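You operate a simulated robot arm through the tools that you are given. There is no shell and no other tool.

Carry out the task below with a simulated two-armed robot. There is one attempt and no reset: what you move stays moved.

Task
Brush the grit off the bench edge with the wash brush.
Fine: lid on the grease pot first, drip pan over beside the wash tray; brush back; leave the other pot lidded. Set down upright: wash brush. What is to be rubbed or washed off counts as gone when no trace of it is left.
Where things are to end (x, y in the base frame): drip pan within 10 cm of [87, -3].

It is judged by the outcome, as a careful person would: the job done as asked, and still so three seconds after it is handed in. It fails if anything else is knocked over, pushed out of place, dropped, spilled or broken. A push-on lid holds only when it is set on centred and level and pressed home; a screw cap is set on level and turned clockwise until tight.

Robot
Two 7-joint arms with two-finger parallel grippers on one trunk that stands fixed in place. Base frame: the origin is at the foot of the trunk, x ahead of it, y to its left, z up; the work surface is at about z = 72. Units: cm, degrees, N and s.
The left shoulder is at [7.1, 15.6, 108], the right one opposite. Payload 3.91 kg a hand.
Tool frame (each hand has its own): the origin (TCP) lies between the finger pads and is the grasp point; the fingertips stand 3 cm ahead of it; z points along the fingers, y is the line along which they close. Largest opening 11 cm; finger width 2, thickness 1; the body of the gripper, 4.8 by 11.2 cm, starts 5.5 cm behind the TCP.
Orientation is told as [roll, pitch, yaw] about the base's x, y, z axes, in that order, counted from this pose: with the fingers straight down and closing along the base's y, the tool's x points along the base's -x, its y along +y and its z along -z.

Tools
- The arms move only by the tool jog_arm. It takes "left_plan", "right_plan" or both (then of equal length, played together; a hand with none holds still); each is a list of rows, each a list of 3 entries, a list of its own where there are three numbers: the gripper command, from -1 (shut) to 1 (fully open), values between in proportion, then the shift along the base's x, y, z in cm, then the turn, a rotation vector about the base's x, y, z in rad. In form: [[claw, [dx, dy, dz], [wx, wy, wz]], ...]. A call has 1 to 20 rows; each row shifts and turns the commanded pose from where the row before left it. Each row takes 0.2 s and may step no farther than 5 cm and 8.6 degrees from the row before; otherwise, or with a gripper value out of range, the whole call is refused. A pose out of reach is approached as far as the arm can. The call stops where the force on the tool passes 40 N (or 10 N more than at its start, if that is more) or the arm is blocked; 0.2 s more then pass. Each finger travels about 10.8 cm/s and halts on what it meets, pressing with about 32 N; the grip force reading is that of the motor and also rises with nothing between the fingers. The clock runs only during rows and for 0.2 s after the last one: add rows that do not move to give the fingers time. It gives the time, the measured TCP pose, the force on the tool (base axes), the opening and the grip force at its end, in the units of the frame above (readings bear some noise), with the torque about the TCP (base axes, N m) and any sound that the robot's microphone picked up.
- Cameras (640 x 400 px; columns grow to the right, rows downward): "scene" is now at [13.85, 3.66, 131.13]; the picture's right is [0.44, -0.90, 0.00], its down [-0.44, -0.22, -0.87] and it looks along [0.78, 0.39, -0.49] (base axes); focal length 343 px, centre (320, 200). "left" rides on the left gripper at [7.2, -1.7, -10.3] in its tool frame; the picture's right is [0.23, 0.97, 0.00], its down [-0.76, 0.18, -0.62] and it looks along [-0.61, 0.14, 0.78] (tool axes); focal length 222 px, centre (320, 200). "right" rides on the right gripper at [7.2, 1.7, -10.3] in its tool frame; the picture's right is [-0.23, 0.97, 0.00], its down [-0.76, -0.18, -0.62] and it looks along [-0.61, -0.14, 0.78] (tool axes); focal length 222 px, centre (320, 200). There is no depth. A picture from a camera that has moved, and an enlarged one, comes with that camera's place and axes in the base frame and with its lens. The place of the scene camera against the robot may be out by one fixed shift of up to 1.2 cm in any direction.
- snapshot(camera): a new picture of that camera. The clock stands still meanwhile.
- raise_lower(by): slides the trunk up (or, below 0, down) by that many cm; the arms and the scene camera ride with it, the base frame stays. It gives what a move gives, with no picture.
- head_to(pan, tilt): turns the head with the scene camera to pan (to the left, within 86 degrees either way) and tilt (down, from -29 to 69), counted from straight ahead of the robot. It gives what a move gives.
- inspect(camera, box): a new picture of the part [left, top, right, bottom] of that camera's present view, enlarged. The clock stands still meanwhile.
- hand_in(): hands the job in; it is judged then, once.

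Places have to be worked out from the pictures, the camera data and where the tool is seen. Open the grippers and draw the arms clear of the work before you hand the job in, unless the task says otherwise.

The tools are called after "Request:" by a JSON object that holds its "op" and its "data". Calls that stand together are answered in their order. jog_arm: Moves the arms, as the interface text tells. Its arguments: {"type":"object","properties":{"left_plan":{"type":"array"},"right_plan":{"type":"array"}},"required":[]} The other tools are called the same way: raise_lower (by) slides the trunk up or down; head_to (pan, tilt) turns the head that bears the scene camera; snapshot (camera) takes a picture; inspect (camera, box) takes an enlarged picture of a part of a camera's view; hand_in () hands the job in.

At the start:

```text
time: 0.0
left_tool_pos: [59.68, 65.64, 108.27]
left_tcp_rot: [0.0, 0.1, 0.1]
left_ft_force: [0.7, 0.3, 0.2]
left_moment: [0.02, 0.01, 0.0]
left_width: 10.99
left_gripper_force: 0.1
right_tool_pos: [87.46, 15.15, 100.77]
right_tcp_rot: [0.0, 0.1, 0.0]
right_ft_force: [-0.3, -0.3, 0.1]
right_moment: [0.01, 0.01, 0.01]
right_width: 10.99
right_gripper_force: 0.0
trunk travel left (down, up): [-52.5, 41.5]
head pan, tilt: [26.4, 29.6]
```

scene: 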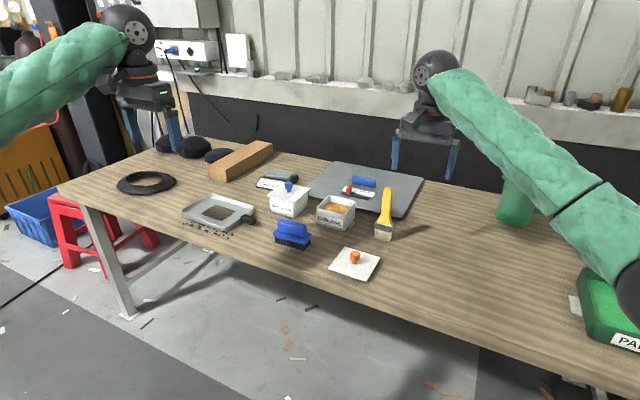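
right: 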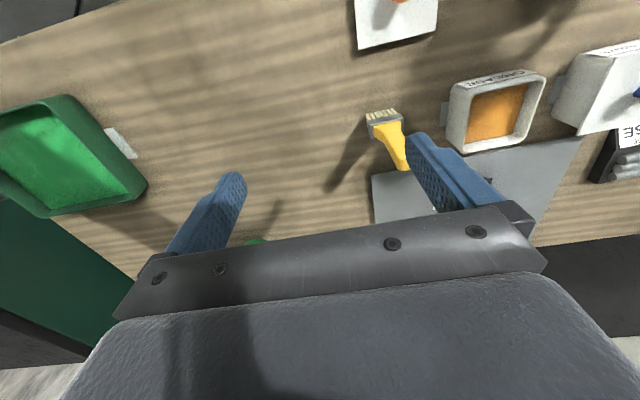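
left: 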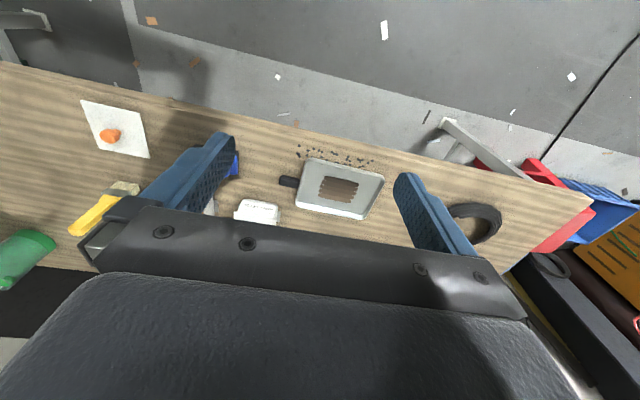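

I'll look closer at the objects on the bench before moving anything.

Request:
{"op": "inspect", "data": {"camera": "scene", "box": [160, 160, 300, 260]}}

Request:
{"op": "inspect", "data": {"camera": "scene", "box": [260, 160, 420, 290]}}

Request:
{"op": "inspect", "data": {"camera": "scene", "box": [460, 160, 640, 360]}}

Request:
{"op": "inspect", "data": {"camera": "left", "box": [220, 120, 420, 240]}}

Request:
{"op": "inspect", "data": {"camera": "right", "box": [340, 0, 640, 200]}}

```text
4.00 times, centred on (230, 210) of scene
camera zoom: at [13.85, 3.66, 131.13], right [0.44, -0.9, 0.0], down [-0.44, -0.22, -0.87], along [0.78, 0.39, -0.49], focal length 1372 px, centre (680, 160)
```

zoom: 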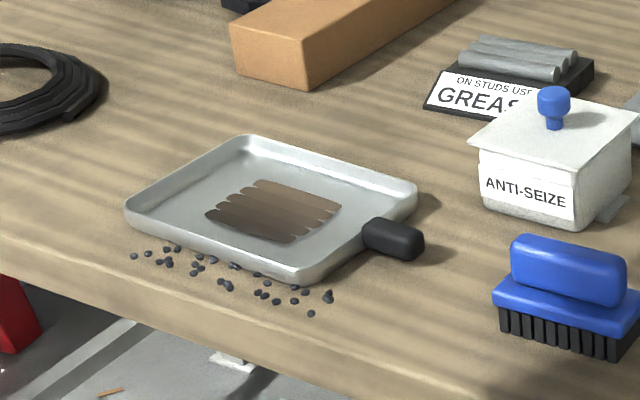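

```text
3.08 times, centred on (340, 225) of scene
camera zoom: at [13.85, 3.66, 131.13], right [0.44, -0.9, 0.0], down [-0.44, -0.22, -0.87], along [0.78, 0.39, -0.49], focal length 1055 px, centre (258, 123)
```

zoom: 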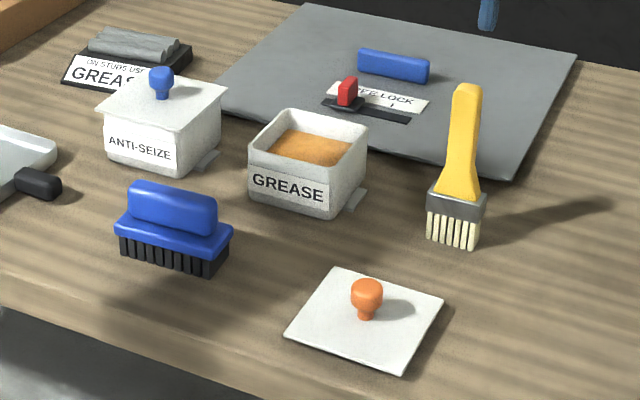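

```text
2.00 times, centred on (550, 260) of scene
camera zoom: at [13.85, 3.66, 131.13], right [0.44, -0.9, 0.0], down [-0.44, -0.22, -0.87], along [0.78, 0.39, -0.49], focal length 686 px, centre (-140, 80)
```

zoom: 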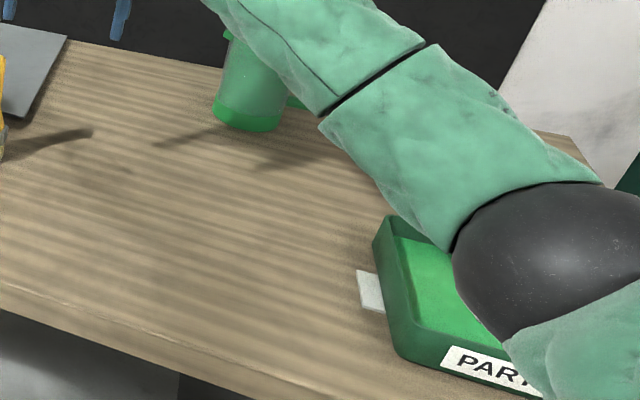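

```text
3.20 times, centred on (320, 180) of left
camera zoom: at [52.35, 64.08, 118.7], right [-0.23, 0.97, 0.0], down [0.76, 0.18, 0.62], along [0.61, 0.14, -0.78], focal length 711 px, centre (320, 264)
```

zoom: 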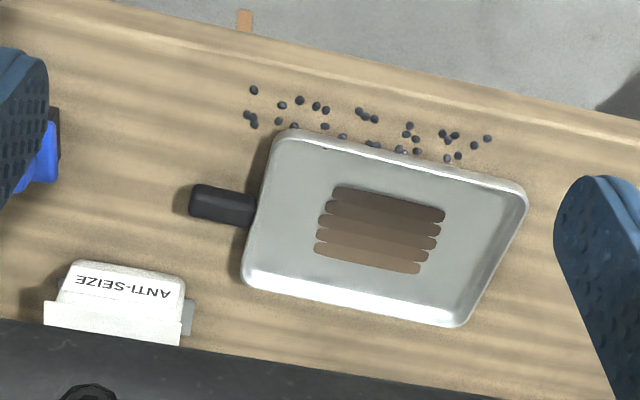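

```text
2.00 times, centred on (490, 100) of right
camera zoom: at [80.26, 16.8, 111.07], right [0.23, 0.97, 0.0], down [0.76, -0.18, 0.62], along [0.61, -0.14, -0.78], focal length 444 px, centre (-20, 400)
```

zoom: 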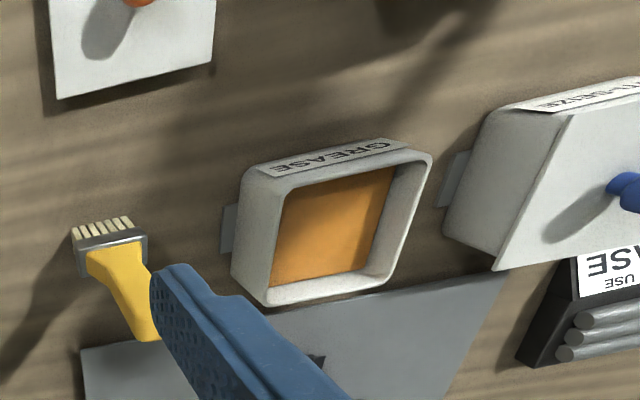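

I see a tray with grit in front of it (drip pan), two pots, a lid with an orange knob, a blue block brush and a yellow brush, and a green tray. I'll turn the head to see the right side and other labels to settle which brush is the wash brush.

Request:
{"op": "head_to", "data": {"pan": -10, "tilt": 38}}

Request:
{"op": "snapshot", "data": {"camera": "scene"}}

```text
time: 1.0
left_tool_pos: [59.58, 65.78, 108.31]
left_tcp_rot: [0.0, 0.0, 0.0]
left_ft_force: [-0.1, 0.4, -0.6]
left_moment: [0.03, 0.02, 0.01]
left_width: 11.01
left_gripper_force: 0.0
right_tool_pos: [87.5, 15.15, 100.65]
right_tcp_rot: [-0.1, 0.0, 0.0]
right_ft_force: [0.2, 0.1, -0.5]
right_moment: [0.0, 0.0, 0.03]
right_width: 10.99
right_gripper_force: 0.1
trunk travel left (down, up): [-52.5, 41.5]
head pan, tilt: [-10.0, 38.0]
```

```text
taken
camera scene: at [14.23, -1.86, 129.83], right [-0.17, -0.98, 0.0], down [-0.61, 0.11, -0.79], along [0.78, -0.14, -0.62], focal length 343 px, centre (320, 200)
```

scene: 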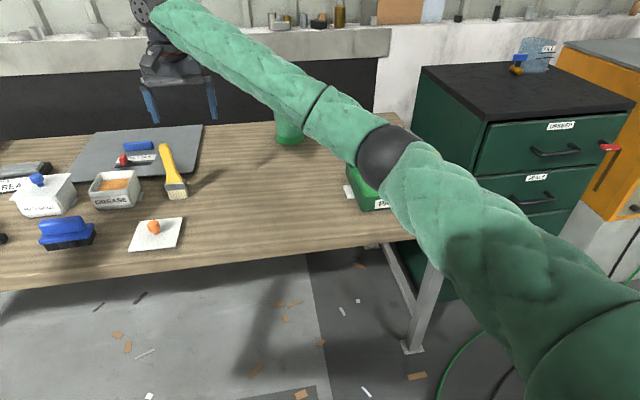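

The right side shows a cabinet with labels; I'll enlarge those and the green tray.

Request:
{"op": "inspect", "data": {"camera": "scene", "box": [480, 20, 640, 220]}}

Request:
{"op": "inspect", "data": {"camera": "scene", "box": [330, 150, 430, 230]}}

Request:
{"op": "inspect", "data": {"camera": "scene", "box": [70, 120, 230, 220]}}

Request:
{"op": "inspect", "data": {"camera": "right", "box": [0, 60, 320, 260]}}

```text
2.00 times, centred on (560, 120) of scene
camera zoom: at [14.23, -1.86, 129.83], right [-0.17, -0.98, 0.0], down [-0.61, 0.11, -0.79], along [0.78, -0.14, -0.62], focal length 686 px, centre (-160, 360)
```

zoom: 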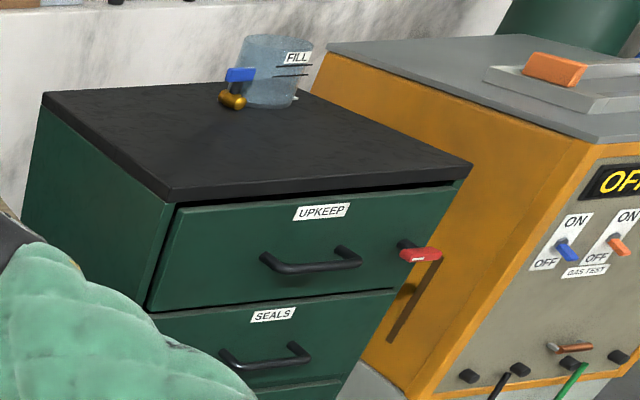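

```text
5.00 times, centred on (380, 190) of scene
camera zoom: at [14.23, -1.86, 129.83], right [-0.17, -0.98, 0.0], down [-0.61, 0.11, -0.79], along [0.78, -0.14, -0.62], focal length 1715 px, centre (20, 250)
```

zoom: 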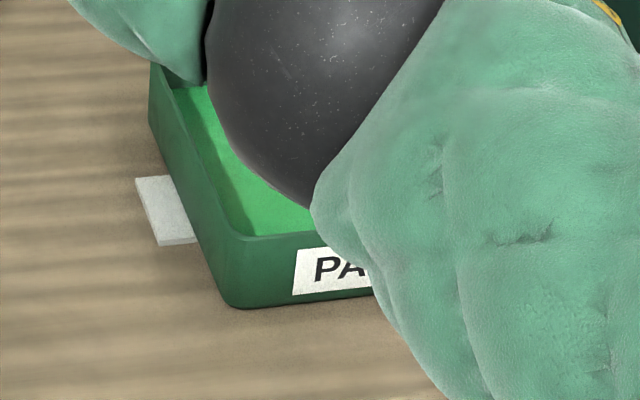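

```text
4.00 times, centred on (150, 170) of scene
camera zoom: at [14.23, -1.86, 129.83], right [-0.17, -0.98, 0.0], down [-0.61, 0.11, -0.79], along [0.78, -0.14, -0.62], focal length 1372 px, centre (1000, 320)
```

zoom: 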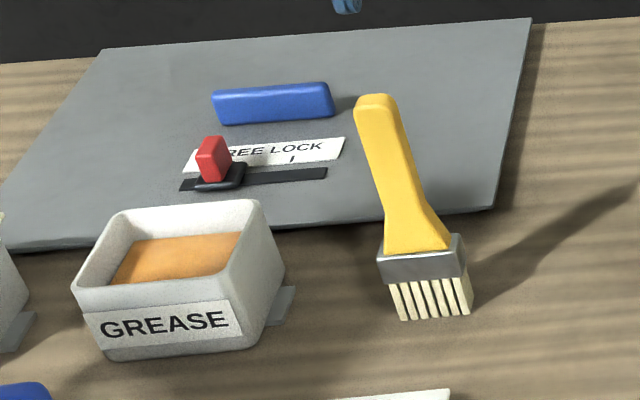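

```text
2.00 times, centred on (160, 160) of right
camera zoom: at [80.26, 16.8, 111.07], right [0.23, 0.97, 0.0], down [0.76, -0.18, 0.62], along [0.61, -0.14, -0.78], focal length 444 px, centre (640, 280)
```

zoom: 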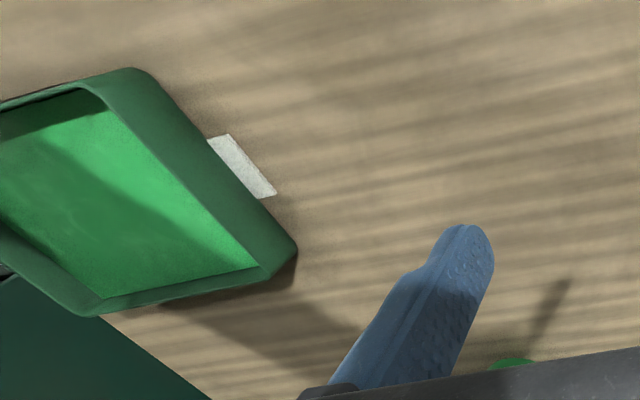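

The yellow brush stands upright at about (95.5, 24), the blue block brush at about (82, 46), the lid with orange knob near (81, 27), the grease pot near (97.5, 40), the drip pan near (83, 76) with grit along its front edge (bench edge x≈71). I first draw the right arm away from the middle of the bench so it is out of the left arm's way.

Request:
{"op": "jog_arm", "data": {"right_plan": [[1, [-2.0, -4, 1], [0, 0, 0]], [1, [-2.0, -4, 1], [0, 0, 0]], [1, [-2.0, -4, 1], [0, 0, 0]], [1, [-2.0, -4, 1], [0, 0, 0]], [1, [-2.5, -4, 0.5], [0, 0, 0]], [1, [-2.5, -4, 0.5], [0, 0, 0]], [1, [-2.5, -4, 0], [0, 0, 0]], [1, [-2.5, -4, 0], [0, 0, 0]], [1, [-2.5, -4, 0], [0, 0, 0]], [1, [-2.5, -4, 0], [0, 0, 0]]]}}

Request:
{"op": "head_to", "data": {"pan": 15, "tilt": 38}}

Request:
{"op": "snapshot", "data": {"camera": "scene"}}

Request:
{"op": "snapshot", "data": {"camera": "right"}}

```text
time: 3.2
left_tool_pos: [59.39, 65.71, 108.46]
left_tcp_rot: [0.2, 0.0, 0.2]
left_ft_force: [0.2, 0.3, 0.7]
left_moment: [0.03, -0.02, 0.02]
left_width: 10.99
left_gripper_force: 0.0
right_tool_pos: [64.36, -24.83, 105.81]
right_tcp_rot: [0.1, 0.0, 0.1]
right_ft_force: [0.1, -0.1, -0.4]
right_moment: [0.04, -0.03, 0.03]
right_width: 11.01
right_gripper_force: 0.0
trunk travel left (down, up): [-52.5, 41.5]
head pan, tilt: [-10.0, 38.0]
```

```text
time: 4.1
left_tool_pos: [59.57, 65.67, 108.25]
left_tcp_rot: [0.1, 0.0, 0.0]
left_ft_force: [-0.3, 0.2, 0.2]
left_moment: [0.04, 0.0, -0.02]
left_width: 11.0
left_gripper_force: 0.1
right_tool_pos: [64.47, -24.76, 105.65]
right_tcp_rot: [0.0, 0.0, 0.0]
right_ft_force: [-0.1, -0.1, 0.1]
right_moment: [-0.02, 0.02, -0.01]
right_width: 11.01
right_gripper_force: 0.2
trunk travel left (down, up): [-52.5, 41.5]
head pan, tilt: [15.0, 38.0]
```

```text
taken
camera scene: at [14.04, 1.8, 129.84], right [0.26, -0.97, 0.0], down [-0.6, -0.16, -0.79], along [0.76, 0.2, -0.62], focal length 343 px, centre (320, 200)
```

scene: 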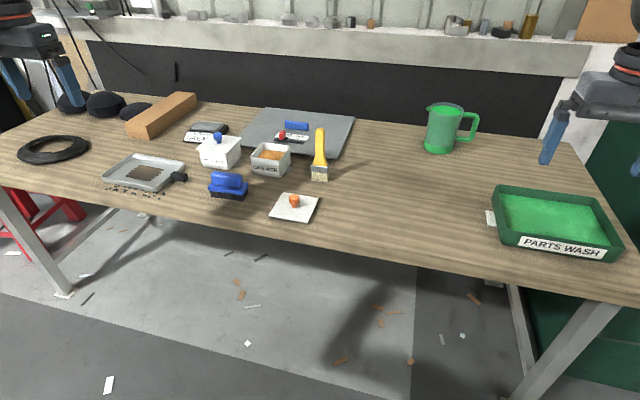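

```text
taken
camera right: at [57.28, -23.2, 116.15], right [0.23, 0.97, 0.0], down [0.76, -0.18, 0.62], along [0.61, -0.14, -0.78], focal length 222 px, centre (320, 200)
```

right: 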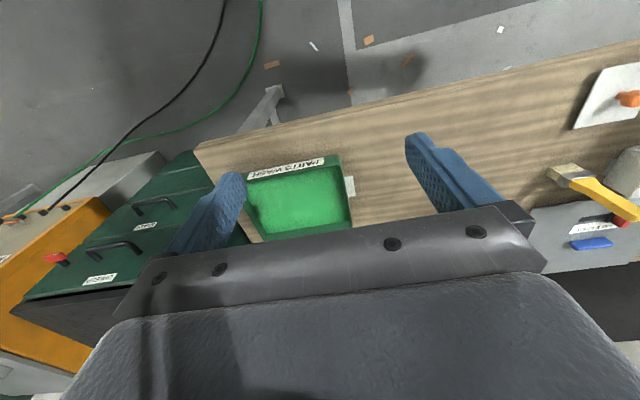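

The wash tray's left edge is at y≈-24, so the pan fits at (87,-3). Now I bring the left hand over the orange-knob lid for a close look.

Request:
{"op": "jog_arm", "data": {"left_plan": [[1, [2.1, -4.3, -1.0], [0, 0, 0]], [1, [2.1, -4.3, -1.0], [0, 0, 0]], [1, [2.1, -4.3, -1.0], [0, 0, 0]], [1, [2.1, -4.3, -1.0], [0, 0, 0]], [1, [2.1, -4.3, -1.0], [0, 0, 0]], [1, [2.1, -4.3, -1.0], [0, 0, 0]], [1, [2.1, -4.3, -1.0], [0, 0, 0]], [1, [2.1, -4.3, -1.0], [0, 0, 0]], [1, [2.1, -4.3, -1.0], [0, 0, 0]]]}}

Request:
{"op": "snapshot", "data": {"camera": "left"}}

Request:
{"op": "snapshot", "data": {"camera": "scene"}}

```text
time: 6.1
left_tool_pos: [78.32, 26.95, 99.4]
left_tcp_rot: [0.1, 0.0, 0.2]
left_ft_force: [1.1, 0.2, -0.1]
left_moment: [-0.01, 0.04, 0.01]
left_width: 11.0
left_gripper_force: 0.0
right_tool_pos: [64.71, -24.89, 105.55]
right_tcp_rot: [0.0, 0.1, 0.0]
right_ft_force: [0.0, -0.4, -1.0]
right_moment: [-0.02, 0.01, 0.0]
right_width: 10.98
right_gripper_force: 0.0
trunk travel left (down, up): [-52.5, 41.5]
head pan, tilt: [15.0, 38.0]
```

```text
taken
camera left: at [71.23, 25.3, 109.8], right [-0.23, 0.97, 0.0], down [0.76, 0.18, 0.62], along [0.61, 0.14, -0.78], focal length 222 px, centre (320, 200)
```

left: 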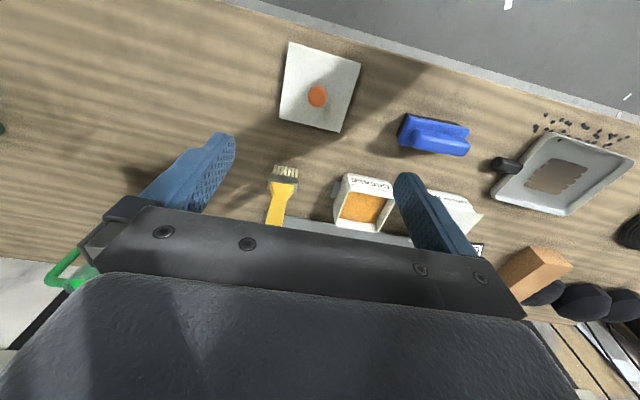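

```text
taken
camera scene: at [14.17, 1.74, 129.82], right [0.26, -0.97, 0.0], down [-0.6, -0.16, -0.79], along [0.76, 0.21, -0.62], focal length 343 px, centre (320, 200)
```

scene: 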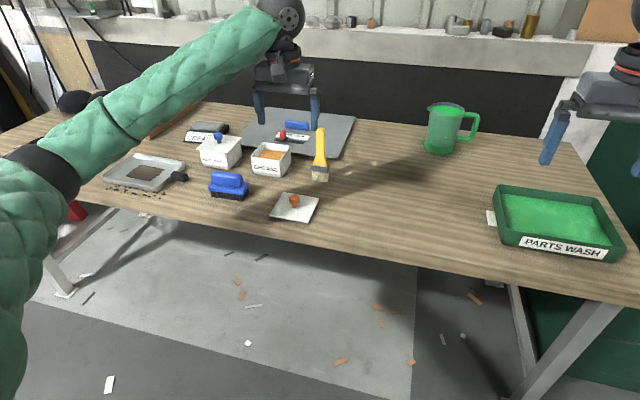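

Good overview from above. I enlarge the left view to measure the lid, the pot and the brush.

Request:
{"op": "inspect", "data": {"camera": "left", "box": [260, 20, 400, 140]}}

Request:
{"op": "inspect", "data": {"camera": "left", "box": [310, 150, 430, 250]}}

Request:
{"op": "inspect", "data": {"camera": "left", "box": [380, 90, 640, 230]}}

```text
3.33 times, centred on (330, 80) of left
camera zoom: at [71.23, 25.3, 109.8], right [-0.23, 0.97, 0.0], down [0.76, 0.18, 0.62], along [0.61, 0.14, -0.78], focal length 740 px, centre (287, 600)
```

zoom: 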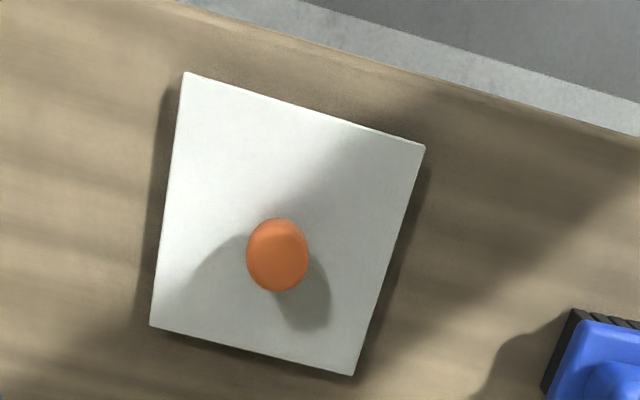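

```text
4.00 times, centred on (370, 200) of left
camera zoom: at [71.23, 25.3, 109.8], right [-0.23, 0.97, 0.0], down [0.76, 0.18, 0.62], along [0.61, 0.14, -0.78], focal length 888 px, centre (120, 200)
```

zoom: 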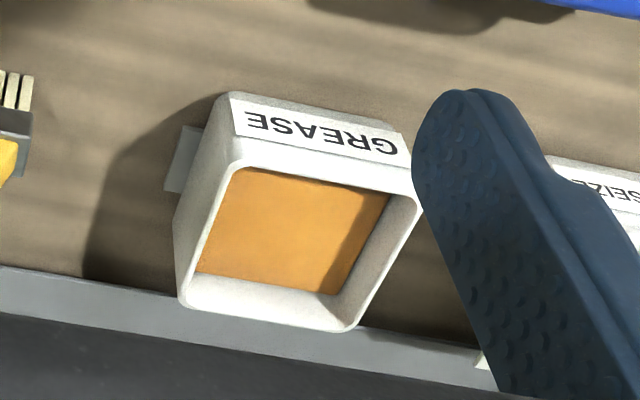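

```text
2.46 times, centred on (510, 160) of left
camera zoom: at [71.23, 25.3, 109.8], right [-0.23, 0.97, 0.0], down [0.76, 0.18, 0.62], along [0.61, 0.14, -0.78], focal length 547 px, centre (-148, 298)
```

zoom: 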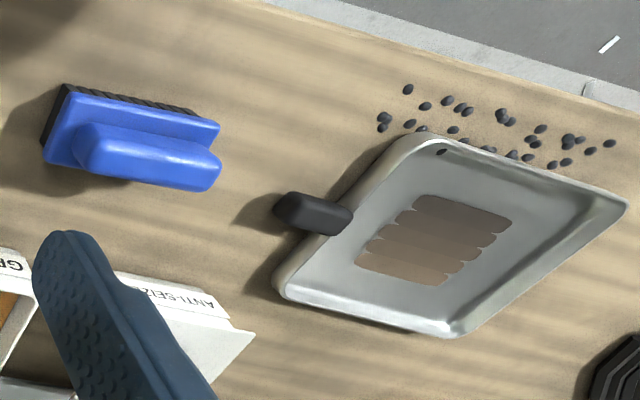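

Lid is a 10.4 cm square centred at about (79.5, 26.7), aligned with the axes, and its knob top is at z≈75.5. The grease pot is centred near (97.4, 39.7) with its rim near z≈78; I test whether the left hand reaches over the pot pointing straight down.

Request:
{"op": "jog_arm", "data": {"left_plan": [[1, [3.5, 2.5, -1.0], [0, 0, 0]], [1, [3.5, 2.5, -1.0], [0, 0, 0]], [1, [3.5, 2.5, -1.0], [0, 0, 0]], [1, [3.5, 2.5, -1.0], [0, 0, 0]], [1, [3.0, 2.5, -1.0], [0, 0, 0]], [1, [0, 0, 0], [0, 0, 0]]]}}

Request:
{"op": "snapshot", "data": {"camera": "left"}}

```text
time: 7.5
left_tool_pos: [95.58, 39.54, 94.29]
left_tcp_rot: [-0.1, 0.0, 0.0]
left_ft_force: [-0.5, 0.0, 0.9]
left_moment: [-0.01, 0.0, -0.02]
left_width: 11.02
left_gripper_force: 0.1
right_tool_pos: [64.52, -24.85, 105.67]
right_tcp_rot: [0.0, 0.0, 0.0]
right_ft_force: [-0.6, -0.6, 1.3]
right_moment: [-0.01, 0.0, 0.0]
right_width: 11.0
right_gripper_force: 0.0
trunk travel left (down, up): [-52.5, 41.5]
head pan, tilt: [15.0, 38.0]
```

```text
taken
camera left: at [88.33, 37.82, 104.69], right [-0.23, 0.97, 0.0], down [0.76, 0.18, 0.62], along [0.61, 0.14, -0.78], focal length 222 px, centre (320, 200)
```

left: 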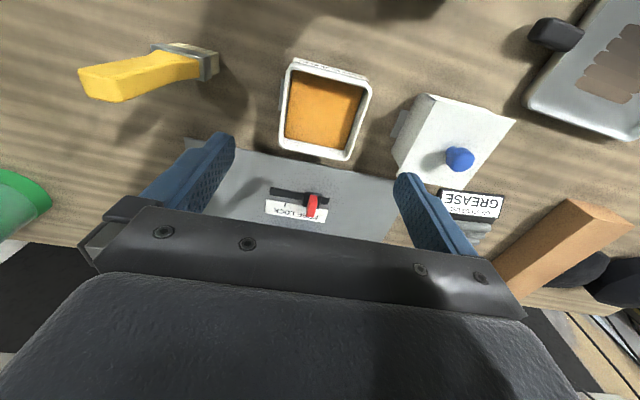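

Reached without loss. I zoom on the pot from here to measure it better.

Request:
{"op": "inspect", "data": {"camera": "left", "box": [260, 40, 400, 180]}}

Request:
{"op": "inspect", "data": {"camera": "left", "box": [380, 80, 520, 220]}}

Request:
{"op": "inspect", "data": {"camera": "scene", "box": [170, 110, 340, 230]}}

```text
2.86 times, centred on (330, 110) of left
camera zoom: at [88.33, 37.82, 104.69], right [-0.23, 0.97, 0.0], down [0.76, 0.18, 0.62], along [0.61, 0.14, -0.78], focal length 635 px, centre (291, 457)
```

zoom: 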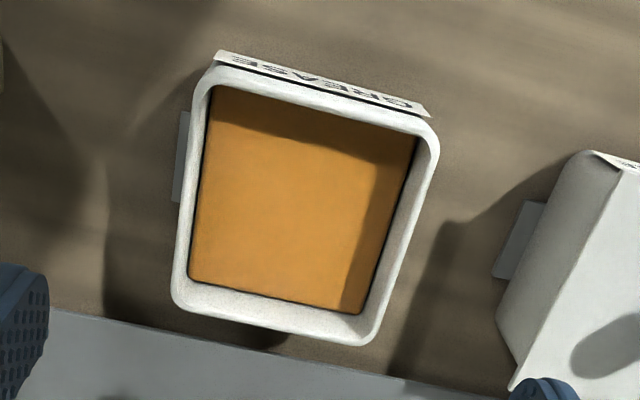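

```text
2.86 times, centred on (450, 150) of left
camera zoom: at [88.33, 37.82, 104.69], right [-0.23, 0.97, 0.0], down [0.76, 0.18, 0.62], along [0.61, 0.14, -0.78], focal length 635 px, centre (-51, 343)
```

zoom: 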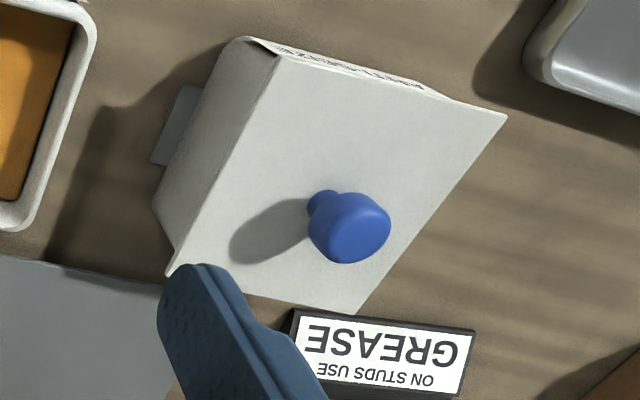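

```text
3.33 times, centred on (255, 170) of scene
camera zoom: at [14.03, 1.82, 129.84], right [0.26, -0.97, 0.0], down [-0.59, -0.16, -0.79], along [0.76, 0.2, -0.62], focal length 1143 px, centre (537, 300)
```

zoom: 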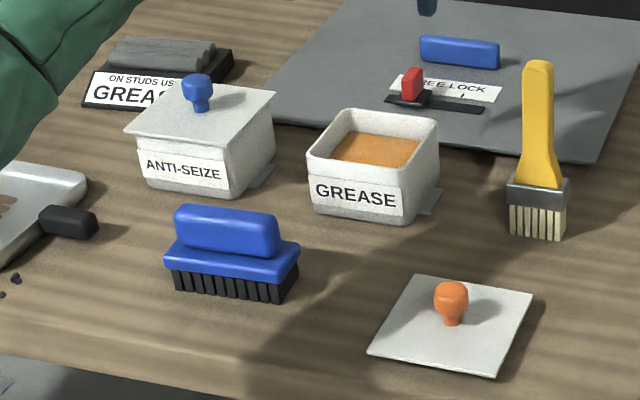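

The pot centre works out to about (97.1, 40.1) with rim z≈77.3. I lower the empty hand straight over it (tips stay above the rim) to confirm reach and take a closer look.

Request:
{"op": "jog_arm", "data": {"left_plan": [[1, [0.8, 0.3, -3.0], [0, 0, 0]], [1, [0.7, 0.3, -3.0], [0, 0, 0]], [1, [0, 0, -3.0], [0, 0, 0]], [1, [0, 0, 0], [0, 0, 0]]]}}

Request:
{"op": "snapshot", "data": {"camera": "left"}}

Request:
{"op": "inspect", "data": {"camera": "left", "box": [220, 60, 440, 220]}}

Request:
{"op": "inspect", "data": {"camera": "scene", "box": [200, 90, 340, 200]}}

```text
time: 8.5
left_tool_pos: [96.98, 40.18, 85.18]
left_tcp_rot: [0.0, 0.0, 0.0]
left_ft_force: [-0.1, 0.6, -0.2]
left_moment: [0.02, -0.01, 0.0]
left_width: 11.0
left_gripper_force: 0.0
right_tool_pos: [64.47, -24.84, 105.8]
right_tcp_rot: [0.0, 0.0, -0.1]
right_ft_force: [0.3, 0.8, 0.1]
right_moment: [-0.03, -0.01, 0.0]
right_width: 10.99
right_gripper_force: 0.0
trunk travel left (down, up): [-52.5, 41.5]
head pan, tilt: [15.0, 38.0]
```

```text
taken
camera left: at [89.71, 38.47, 95.64], right [-0.23, 0.97, 0.0], down [0.76, 0.18, 0.62], along [0.61, 0.14, -0.78], focal length 222 px, centre (320, 200)
```

left: 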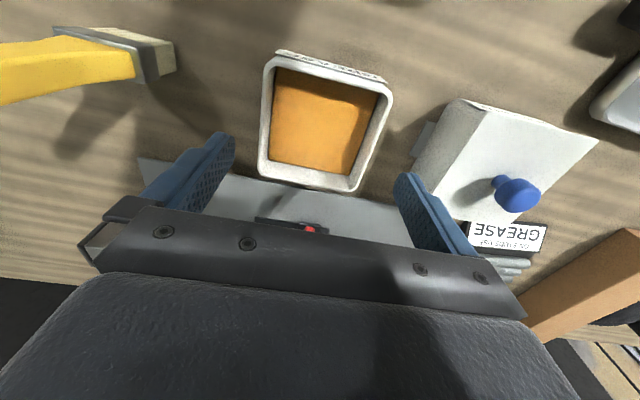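

```text
2.50 times, centred on (330, 140) of left
camera zoom: at [89.71, 38.47, 95.64], right [-0.23, 0.97, 0.0], down [0.76, 0.18, 0.62], along [0.61, 0.14, -0.78], focal length 555 px, centre (295, 350)
```

zoom: 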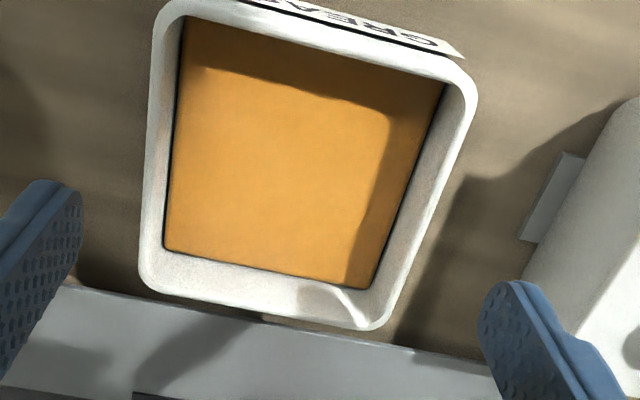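

```text
3.64 times, centred on (270, 145) of scene
camera zoom: at [14.03, 1.8, 129.84], right [0.26, -0.97, 0.0], down [-0.59, -0.16, -0.79], along [0.76, 0.2, -0.62], focal length 1247 px, centre (502, 400)
```

zoom: 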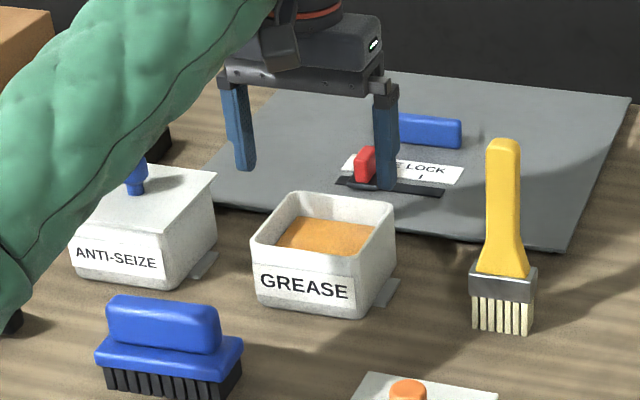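

The hand reaches (97, 40, 85) upright, and the closer look puts the pot rim at about 10 cm square centred on (97.2, 40.1). Now back up and over to the lid, hovering above the knob.

Request:
{"op": "jog_arm", "data": {"left_plan": [[1, [0, 0, 4.0], [0, 0, 0]], [1, [0, 0, 4.0], [0, 0, 0]], [1, [-3.52, -2.66, 0], [0, 0, 0]], [1, [-3.52, -2.66, 0], [0, 0, 0]], [1, [-3.52, -2.66, 0], [0, 0, 0]], [1, [-3.52, -2.66, 0], [0, 0, 0]], [1, [-3.52, -2.66, 0], [0, 0, 0]], [1, [0, 0, -4], [0, 0, 0]], [1, [0, 0, -4], [0, 0, 0]], [1, [0, 0, -3], [0, 0, 0]], [1, [0, 0, 0], [0, 0, 0]]]}}

Request:
{"op": "snapshot", "data": {"camera": "left"}}

Request:
{"op": "snapshot", "data": {"camera": "scene"}}

```text
time: 10.9
left_tool_pos: [79.38, 26.78, 82.26]
left_tcp_rot: [0.1, -0.1, 0.0]
left_ft_force: [1.3, -0.3, 0.0]
left_moment: [-0.01, -0.01, 0.03]
left_width: 11.02
left_gripper_force: 0.0
right_tool_pos: [64.54, -24.88, 105.64]
right_tcp_rot: [0.0, 0.2, 0.0]
right_ft_force: [0.1, 0.6, 0.0]
right_moment: [0.01, 0.02, 0.05]
right_width: 11.0
right_gripper_force: 0.0
trunk travel left (down, up): [-52.5, 41.5]
head pan, tilt: [15.0, 38.0]
```

```text
taken
camera left: at [72.14, 25.03, 92.71], right [-0.23, 0.97, 0.0], down [0.76, 0.18, 0.62], along [0.61, 0.14, -0.78], focal length 222 px, centre (320, 200)
```

left: 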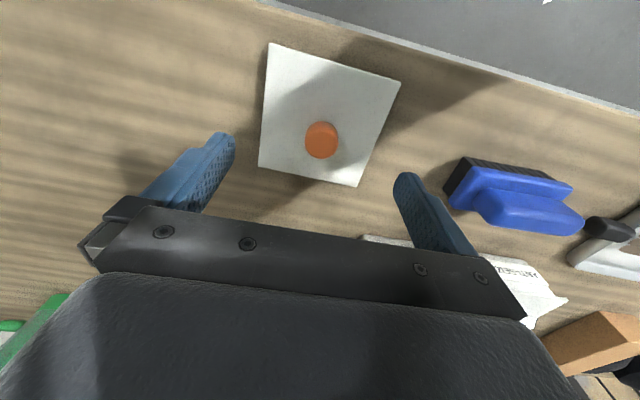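

```text
taken
camera scene: at [14.04, 1.8, 129.84], right [0.26, -0.97, 0.0], down [-0.59, -0.16, -0.79], along [0.76, 0.2, -0.62], focal length 343 px, centre (320, 200)
```

scene: 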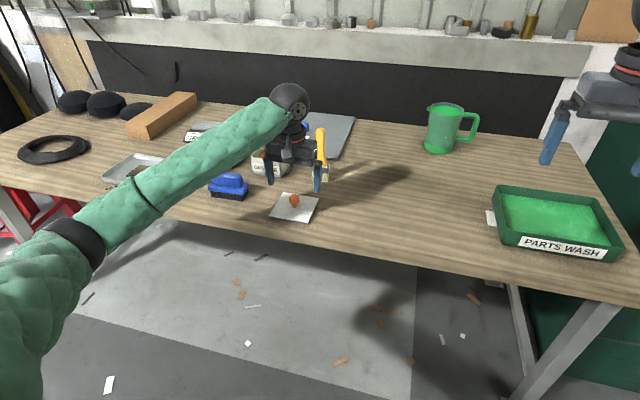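

The knob sits centred between the fingers. A zoom to check knob height and lid thickness before descending.

Request:
{"op": "inspect", "data": {"camera": "left", "box": [240, 30, 420, 200]}}

Request:
{"op": "inspect", "data": {"camera": "scene", "box": [250, 140, 350, 230]}}

```text
2.35 times, centred on (330, 115) of left
camera zoom: at [72.14, 25.03, 92.71], right [-0.23, 0.97, 0.0], down [0.76, 0.18, 0.62], along [0.61, 0.14, -0.78], focal length 523 px, centre (296, 400)
```

zoom: 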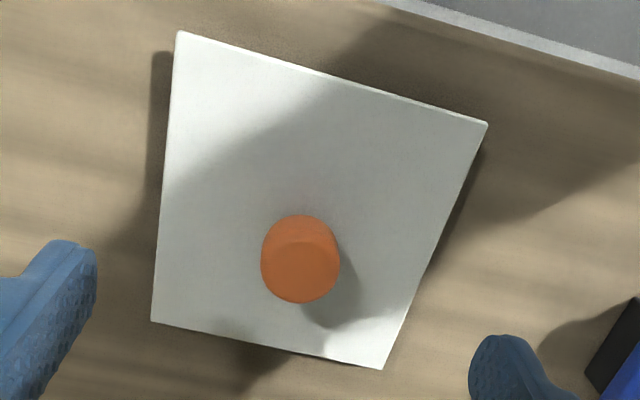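

```text
4.44 times, centred on (300, 185) of scene
camera zoom: at [14.04, 1.8, 129.84], right [0.26, -0.97, 0.0], down [-0.59, -0.16, -0.79], along [0.76, 0.2, -0.62], focal length 1524 px, centre (409, 267)
```

zoom: 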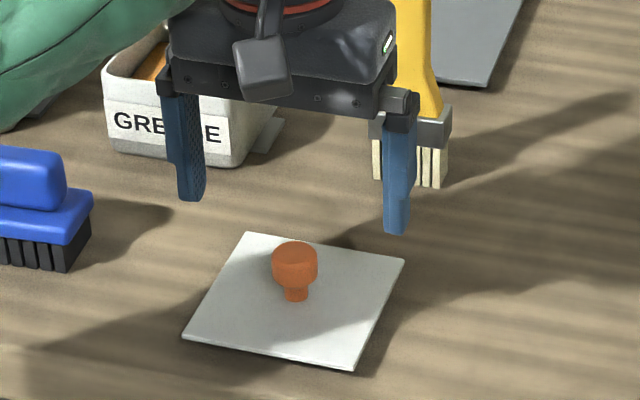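

Lid top is at z≈73.3 and the knob head spans about z 74.5–76.8, 2.7 cm wide. I lower to TCP z≈76.8 (tips just above the lid) and close on the knob.

Request:
{"op": "jog_arm", "data": {"left_plan": [[1, [0, 0.05, -2.7], [0, 0, 0]], [1, [0, 0, -2.7], [0, 0, 0]], [1, [0, 0, 0], [0, 0, 0]], [0, [0, 0, 0], [0, 0, 0]], [-0.4, [0, 0, 0], [0, 0, 0]], [-1, [0, 0, 0], [0, 0, 0]], [-1, [0, 0, 0], [0, 0, 0]], [-1, [0, 0, 0], [0, 0, 0]]]}}

Request:
{"op": "snapshot", "data": {"camera": "left"}}

Request:
{"op": "inspect", "data": {"camera": "scene", "box": [250, 140, 350, 230]}}

```text
time: 12.7
left_tool_pos: [79.33, 26.82, 76.87]
left_tcp_rot: [0.0, 0.0, -0.1]
left_ft_force: [-0.3, 0.6, 0.7]
left_moment: [-0.01, -0.01, -0.02]
left_width: 2.58
left_gripper_force: 31.5
right_tool_pos: [64.55, -25.01, 105.73]
right_tcp_rot: [0.0, 0.0, 0.1]
right_ft_force: [-0.4, 0.5, 0.5]
right_moment: [-0.05, 0.03, 0.01]
right_width: 11.0
right_gripper_force: 0.1
trunk travel left (down, up): [-52.5, 41.5]
head pan, tilt: [15.0, 38.0]
```

```text
taken
camera left: at [72.13, 25.14, 87.32], right [-0.23, 0.97, 0.0], down [0.76, 0.18, 0.62], along [0.61, 0.14, -0.78], focal length 222 px, centre (320, 200)
```

left: 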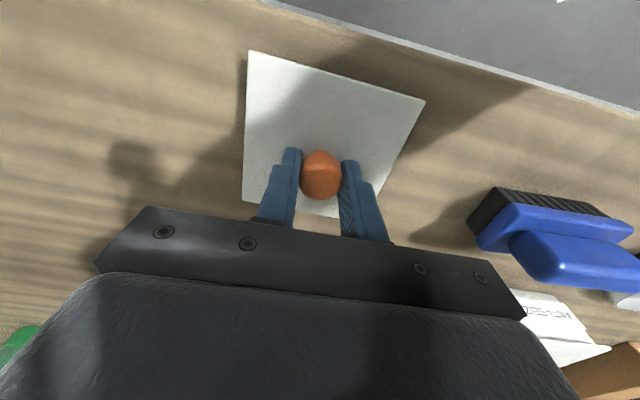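

```text
4.44 times, centred on (300, 185) of scene
camera zoom: at [14.08, 1.82, 129.83], right [0.26, -0.97, 0.0], down [-0.6, -0.16, -0.79], along [0.76, 0.2, -0.62], focal length 1524 px, centre (409, 267)
```

zoom: 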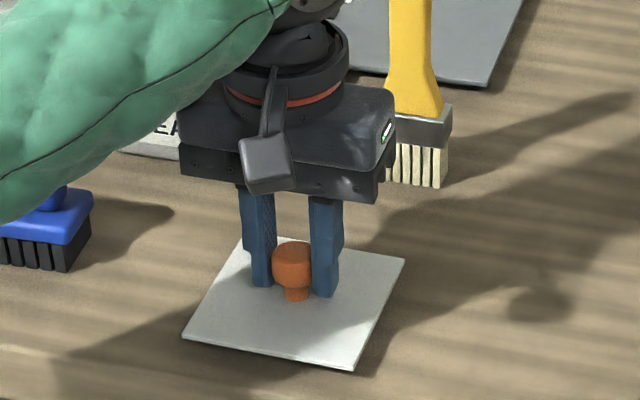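

The knob is held (2.58 cm). I lift the lid and carry it high over to the grease pot, correcting its ~1° yaw on the way.

Request:
{"op": "jog_arm", "data": {"left_plan": [[-1, [0, 0, 2.0], [0, 0, 0]], [-1, [0, 0, 4.0], [0, 0, 0]], [-1, [0, 0, 4.0], [0, 0, 0]], [-1, [0, 0, 4.0], [0, 0, 0]], [-1, [0, 0, 0], [0, 0, 0]]]}}

Request:
{"op": "inspect", "data": {"camera": "scene", "box": [220, 80, 380, 230]}}

Request:
{"op": "snapshot", "data": {"camera": "left"}}

```text
time: 13.9
left_tool_pos: [79.47, 26.92, 90.89]
left_tcp_rot: [0.0, 0.0, -0.1]
left_ft_force: [0.3, 0.2, -0.9]
left_moment: [-0.02, -0.03, -0.02]
left_width: 2.58
left_gripper_force: 32.0
right_tool_pos: [64.55, -24.81, 105.66]
right_tcp_rot: [0.0, 0.0, 0.0]
right_ft_force: [-0.5, -0.1, -0.5]
right_moment: [0.02, -0.01, 0.0]
right_width: 10.99
right_gripper_force: 0.0
trunk travel left (down, up): [-52.5, 41.5]
head pan, tilt: [15.0, 38.0]
```

```text
2.67 times, centred on (300, 155) of scene
camera zoom: at [14.12, 1.85, 129.82], right [0.26, -0.97, 0.0], down [-0.6, -0.16, -0.79], along [0.76, 0.2, -0.62], focal length 914 px, centre (373, 320)
```

zoom: 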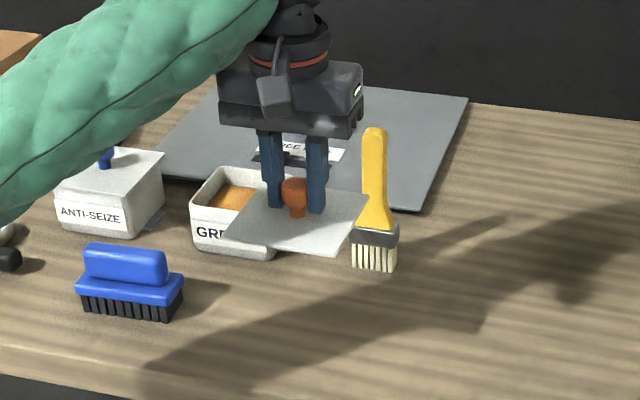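

```text
taken
camera left: at [72.15, 25.27, 101.32], right [-0.23, 0.97, 0.0], down [0.76, 0.18, 0.62], along [0.61, 0.14, -0.78], focal length 222 px, centre (320, 200)
```

left: 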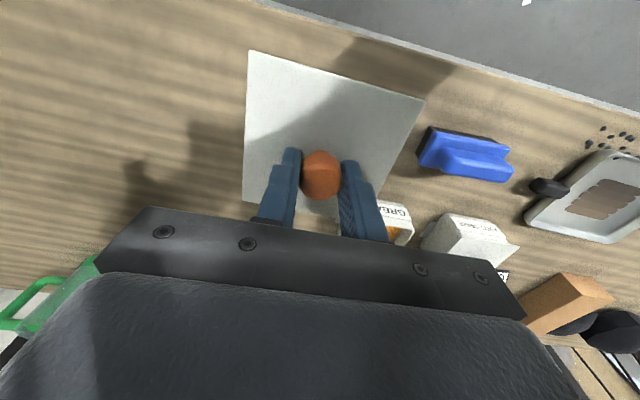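

Lid hangs level. I carry it over the pot and stop at TCP z≈86 (lid bottom about 3.5 cm above the rim) to check alignment.

Request:
{"op": "jog_arm", "data": {"left_plan": [[-1, [3.56, 2.64, 0], [0, 0, 0.018]], [-1, [3.56, 2.64, 0], [0, 0, 0]], [-1, [3.56, 2.64, 0], [0, 0, 0]], [-1, [3.56, 2.64, 0], [0, 0, 0]], [-1, [3.56, 2.64, 0], [0, 0, 0]], [-1, [0, 0, -2.5], [0, 0, 0]], [-1, [0, 0, -2.4], [0, 0, 0]], [-1, [0, 0, 0], [0, 0, 0]]]}}

Request:
{"op": "snapshot", "data": {"camera": "left"}}

Request:
{"op": "inspect", "data": {"camera": "scene", "box": [200, 70, 340, 200]}}

```text
time: 15.7
left_tool_pos: [97.23, 39.94, 86.16]
left_tcp_rot: [0.1, 0.0, 1.0]
left_ft_force: [-0.5, 0.3, -1.1]
left_moment: [-0.03, -0.01, -0.04]
left_width: 2.57
left_gripper_force: 32.3
right_tool_pos: [64.5, -24.92, 105.86]
right_tcp_rot: [0.0, 0.0, 0.0]
right_ft_force: [-0.3, 0.4, -0.3]
right_moment: [-0.01, 0.02, 0.03]
right_width: 11.0
right_gripper_force: 0.1
trunk travel left (down, up): [-52.5, 41.5]
head pan, tilt: [15.0, 38.0]
```

```text
taken
camera left: at [89.96, 38.21, 96.45], right [-0.24, 0.97, 0.0], down [0.76, 0.19, 0.62], along [0.6, 0.15, -0.78], focal length 222 px, centre (320, 200)
```

left: 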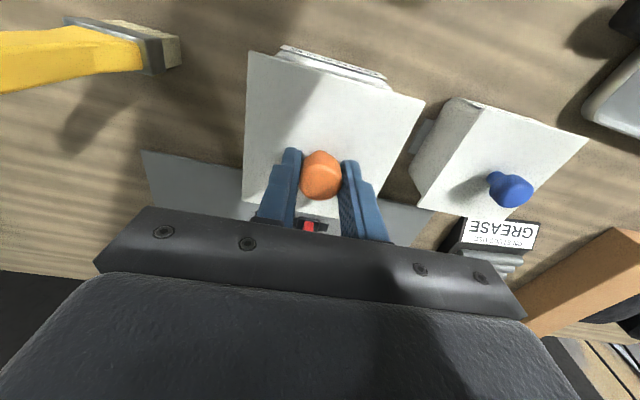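

```text
3.08 times, centred on (270, 135) of scene
camera zoom: at [14.06, 1.82, 129.84], right [0.26, -0.97, 0.0], down [-0.6, -0.16, -0.79], along [0.76, 0.2, -0.62], focal length 1055 px, centre (474, 400)
```

zoom: 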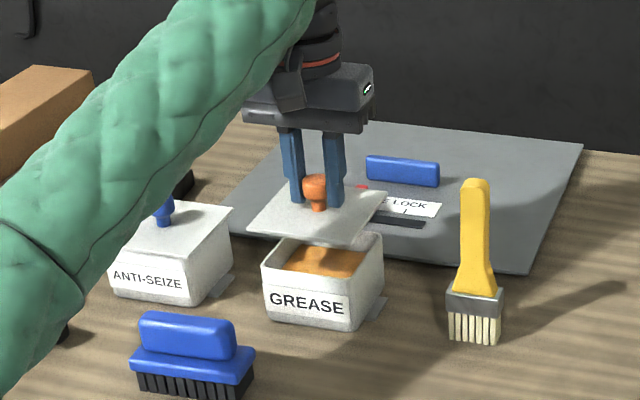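

Aligned so far within a few millimetres. I correct y by +0.15 and lower to just above the rim for a final check.

Request:
{"op": "jog_arm", "data": {"left_plan": [[-1, [0, 0.12, -1.5], [0, 0, 0]], [-1, [0, 0, -1.3], [0, 0, 0]], [-1, [0, 0, 0], [0, 0, 0]]]}}

Request:
{"op": "inspect", "data": {"camera": "left", "box": [220, 20, 460, 220]}}

Request:
{"op": "inspect", "data": {"camera": "scene", "box": [220, 100, 320, 190]}}

```text
time: 16.5
left_tool_pos: [97.2, 40.08, 83.23]
left_tcp_rot: [-0.1, 0.0, 1.0]
left_ft_force: [0.1, 0.3, 0.9]
left_moment: [-0.01, 0.02, 0.0]
left_width: 2.6
left_gripper_force: 32.4
right_tool_pos: [64.55, -24.83, 105.79]
right_tcp_rot: [0.0, 0.0, -0.1]
right_ft_force: [-0.3, -0.1, 0.0]
right_moment: [0.0, 0.01, 0.04]
right_width: 11.01
right_gripper_force: 0.1
trunk travel left (down, up): [-52.5, 41.5]
head pan, tilt: [15.0, 38.0]
```

```text
2.00 times, centred on (340, 120) of left
camera zoom: at [89.97, 38.35, 93.63], right [-0.24, 0.97, 0.0], down [0.76, 0.19, 0.62], along [0.6, 0.15, -0.78], focal length 444 px, centre (280, 360)
```

zoom: 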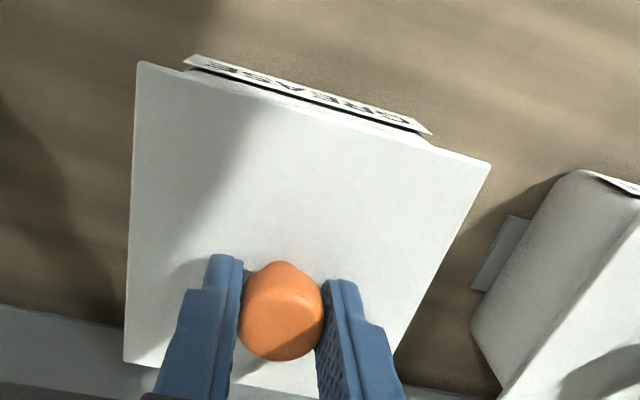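

```text
4.44 times, centred on (270, 145) of scene
camera zoom: at [14.07, 1.82, 129.83], right [0.26, -0.97, 0.0], down [-0.6, -0.16, -0.79], along [0.76, 0.2, -0.62], focal length 1524 px, centre (542, 444)
```

zoom: 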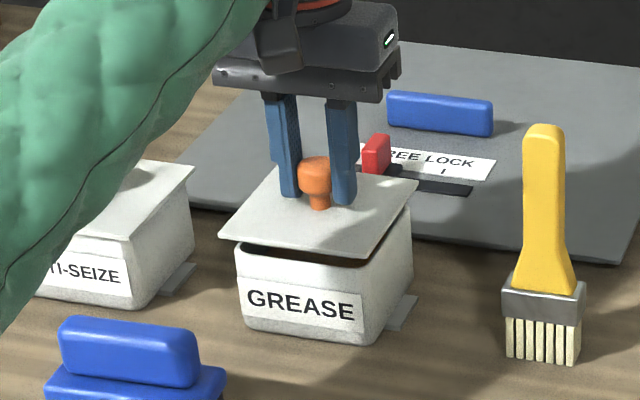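

Lid and rim agree within about 2 mm in both views. I lower slowly and watch the force as the lid meets the rim.

Request:
{"op": "jog_arm", "data": {"left_plan": [[-1, [0, 0, -0.25], [0, 0, 0]], [-1, [0, 0, -0.25], [0, 0, 0]], [-1, [0, 0, -0.25], [0, 0, 0]], [-1, [0, 0, -0.25], [0, 0, 0]], [-1, [0, 0, 0], [0, 0, 0]]]}}

Request:
{"op": "inspect", "data": {"camera": "scene", "box": [220, 100, 320, 190]}}

```text
time: 17.7
left_tool_pos: [97.21, 40.13, 82.15]
left_tcp_rot: [0.0, 0.0, 1.0]
left_ft_force: [0.1, 0.1, -0.2]
left_moment: [-0.01, -0.02, -0.01]
left_width: 2.57
left_gripper_force: 31.8
right_tool_pos: [64.53, -24.72, 105.61]
right_tcp_rot: [0.0, 0.0, 0.0]
right_ft_force: [-0.1, -1.3, -0.5]
right_moment: [0.01, 0.03, 0.02]
right_width: 11.0
right_gripper_force: 0.1
trunk travel left (down, up): [-52.5, 41.5]
head pan, tilt: [15.0, 38.0]
```

```text
4.44 times, centred on (270, 145) of scene
camera zoom: at [14.12, 1.85, 129.82], right [0.26, -0.97, 0.0], down [-0.6, -0.16, -0.79], along [0.76, 0.2, -0.62], focal length 1524 px, centre (542, 444)
```

zoom: 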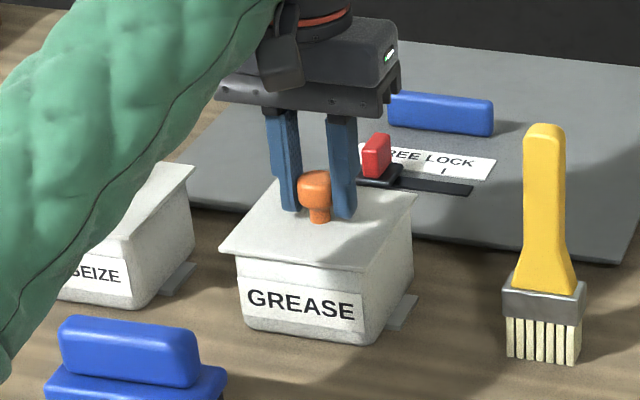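

The overhang of the lid on each side now matches that of the lidded anti-seize pot in the same view, so it is centred. I keep lowering gently until it meets the rim, then press.

Request:
{"op": "jog_arm", "data": {"left_plan": [[-1, [0, 0, -0.2], [0, 0, 0]], [-1, [0, 0, -0.2], [0, 0, 0]], [-1, [0, 0, -0.2], [0, 0, 0]], [-1, [0, 0, 0], [0, 0, 0]]]}}

```text
time: 18.7
left_tool_pos: [97.14, 39.99, 81.88]
left_tcp_rot: [0.0, -0.2, 1.0]
left_ft_force: [1.4, -2.8, 25.4]
left_moment: [-0.23, -0.04, 0.01]
left_width: 2.6
left_gripper_force: 31.8
right_tool_pos: [64.53, -24.9, 105.75]
right_tcp_rot: [0.1, -0.1, 0.0]
right_ft_force: [-0.4, 0.7, 0.7]
right_moment: [0.0, -0.01, -0.01]
right_width: 11.01
right_gripper_force: 0.1
trunk travel left (down, up): [-52.5, 41.5]
head pan, tilt: [15.0, 38.0]
```

Contact at TCP z≈81.9 with 25 N down. I press further in small steps and listen for it seating.

Request:
{"op": "jog_arm", "data": {"left_plan": [[-1, [0, 0, -0.1], [0, 0, 0]], [-1, [0, 0, -0.1], [0, 0, 0]], [-1, [0, 0, -0.1], [0, 0, 0]], [-1, [0, 0, 0], [0, 0, 0]]]}}

Request:
{"op": "inspect", "data": {"camera": "scene", "box": [220, 100, 320, 190]}}

Request:
{"op": "inspect", "data": {"camera": "left", "box": [220, 20, 460, 220]}}

```text
time: 19.7
left_tool_pos: [97.13, 40.0, 81.64]
left_tcp_rot: [-0.1, -0.1, 1.0]
left_ft_force: [1.0, -8.0, 26.0]
left_moment: [-0.37, 0.01, -0.02]
left_width: 2.59
left_gripper_force: 31.8
right_tool_pos: [64.3, -24.91, 105.77]
right_tcp_rot: [0.1, -0.1, 0.1]
right_ft_force: [0.7, -0.3, 0.3]
right_moment: [0.02, -0.01, 0.01]
right_width: 11.0
right_gripper_force: 0.2
trunk travel left (down, up): [-52.5, 41.5]
head pan, tilt: [15.0, 38.0]
```

```text
4.44 times, centred on (270, 145) of scene
camera zoom: at [13.85, 1.66, 129.87], right [0.26, -0.97, 0.0], down [-0.59, -0.16, -0.79], along [0.76, 0.2, -0.61], focal length 1524 px, centre (542, 444)
```

zoom: 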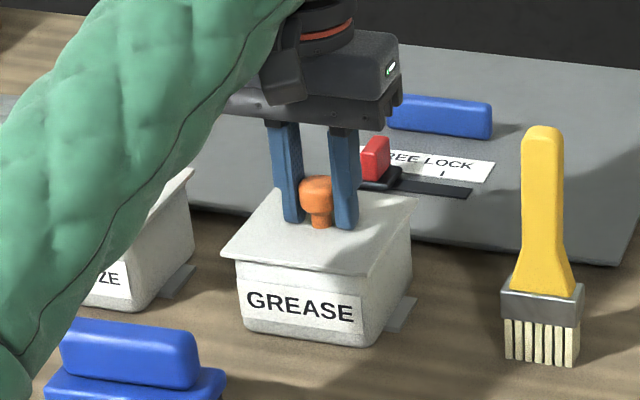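

```text
2.00 times, centred on (340, 120) of left
camera zoom: at [89.84, 38.22, 91.95], right [-0.24, 0.97, 0.0], down [0.76, 0.19, 0.62], along [0.61, 0.15, -0.78], focal length 444 px, centre (280, 360)
```

zoom: 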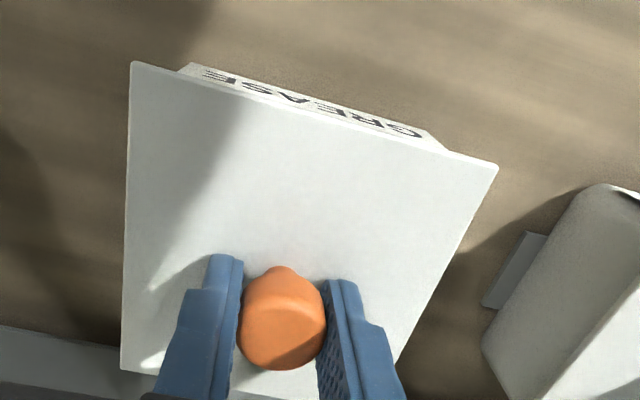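

It is sliding down (81.88→81.64) with a sideways push of -8 N in y, so the pot sits slightly toward -y. I ease y by -0.12 and keep pressing.

Request:
{"op": "jog_arm", "data": {"left_plan": [[-1, [0, -0.12, 0], [0, 0, 0]], [-1, [0, 0, -0.15], [0, 0, 0]], [-1, [0, 0, -0.15], [0, 0, 0]], [-1, [0, 0, 0], [0, 0, 0]]]}}

```text
time: 20.5
left_tool_pos: [97.2, 39.96, 81.58]
left_tcp_rot: [0.0, -0.2, 1.0]
left_ft_force: [-9.1, -8.1, 14.3]
left_moment: [-0.23, 0.95, -0.17]
left_width: 2.58
left_gripper_force: 31.7
right_tool_pos: [64.39, -24.77, 105.73]
right_tcp_rot: [0.0, -0.1, 0.1]
right_ft_force: [-0.5, -0.4, 0.0]
right_moment: [0.02, 0.0, -0.02]
right_width: 11.01
right_gripper_force: 0.0
trunk travel left (down, up): [-52.5, 41.5]
head pan, tilt: [15.0, 38.0]
stopped in row 3 (left hand): the force on the tool passed its limit at 41 N (the readings are from after the stop); the commanded pose is now the measured one
```

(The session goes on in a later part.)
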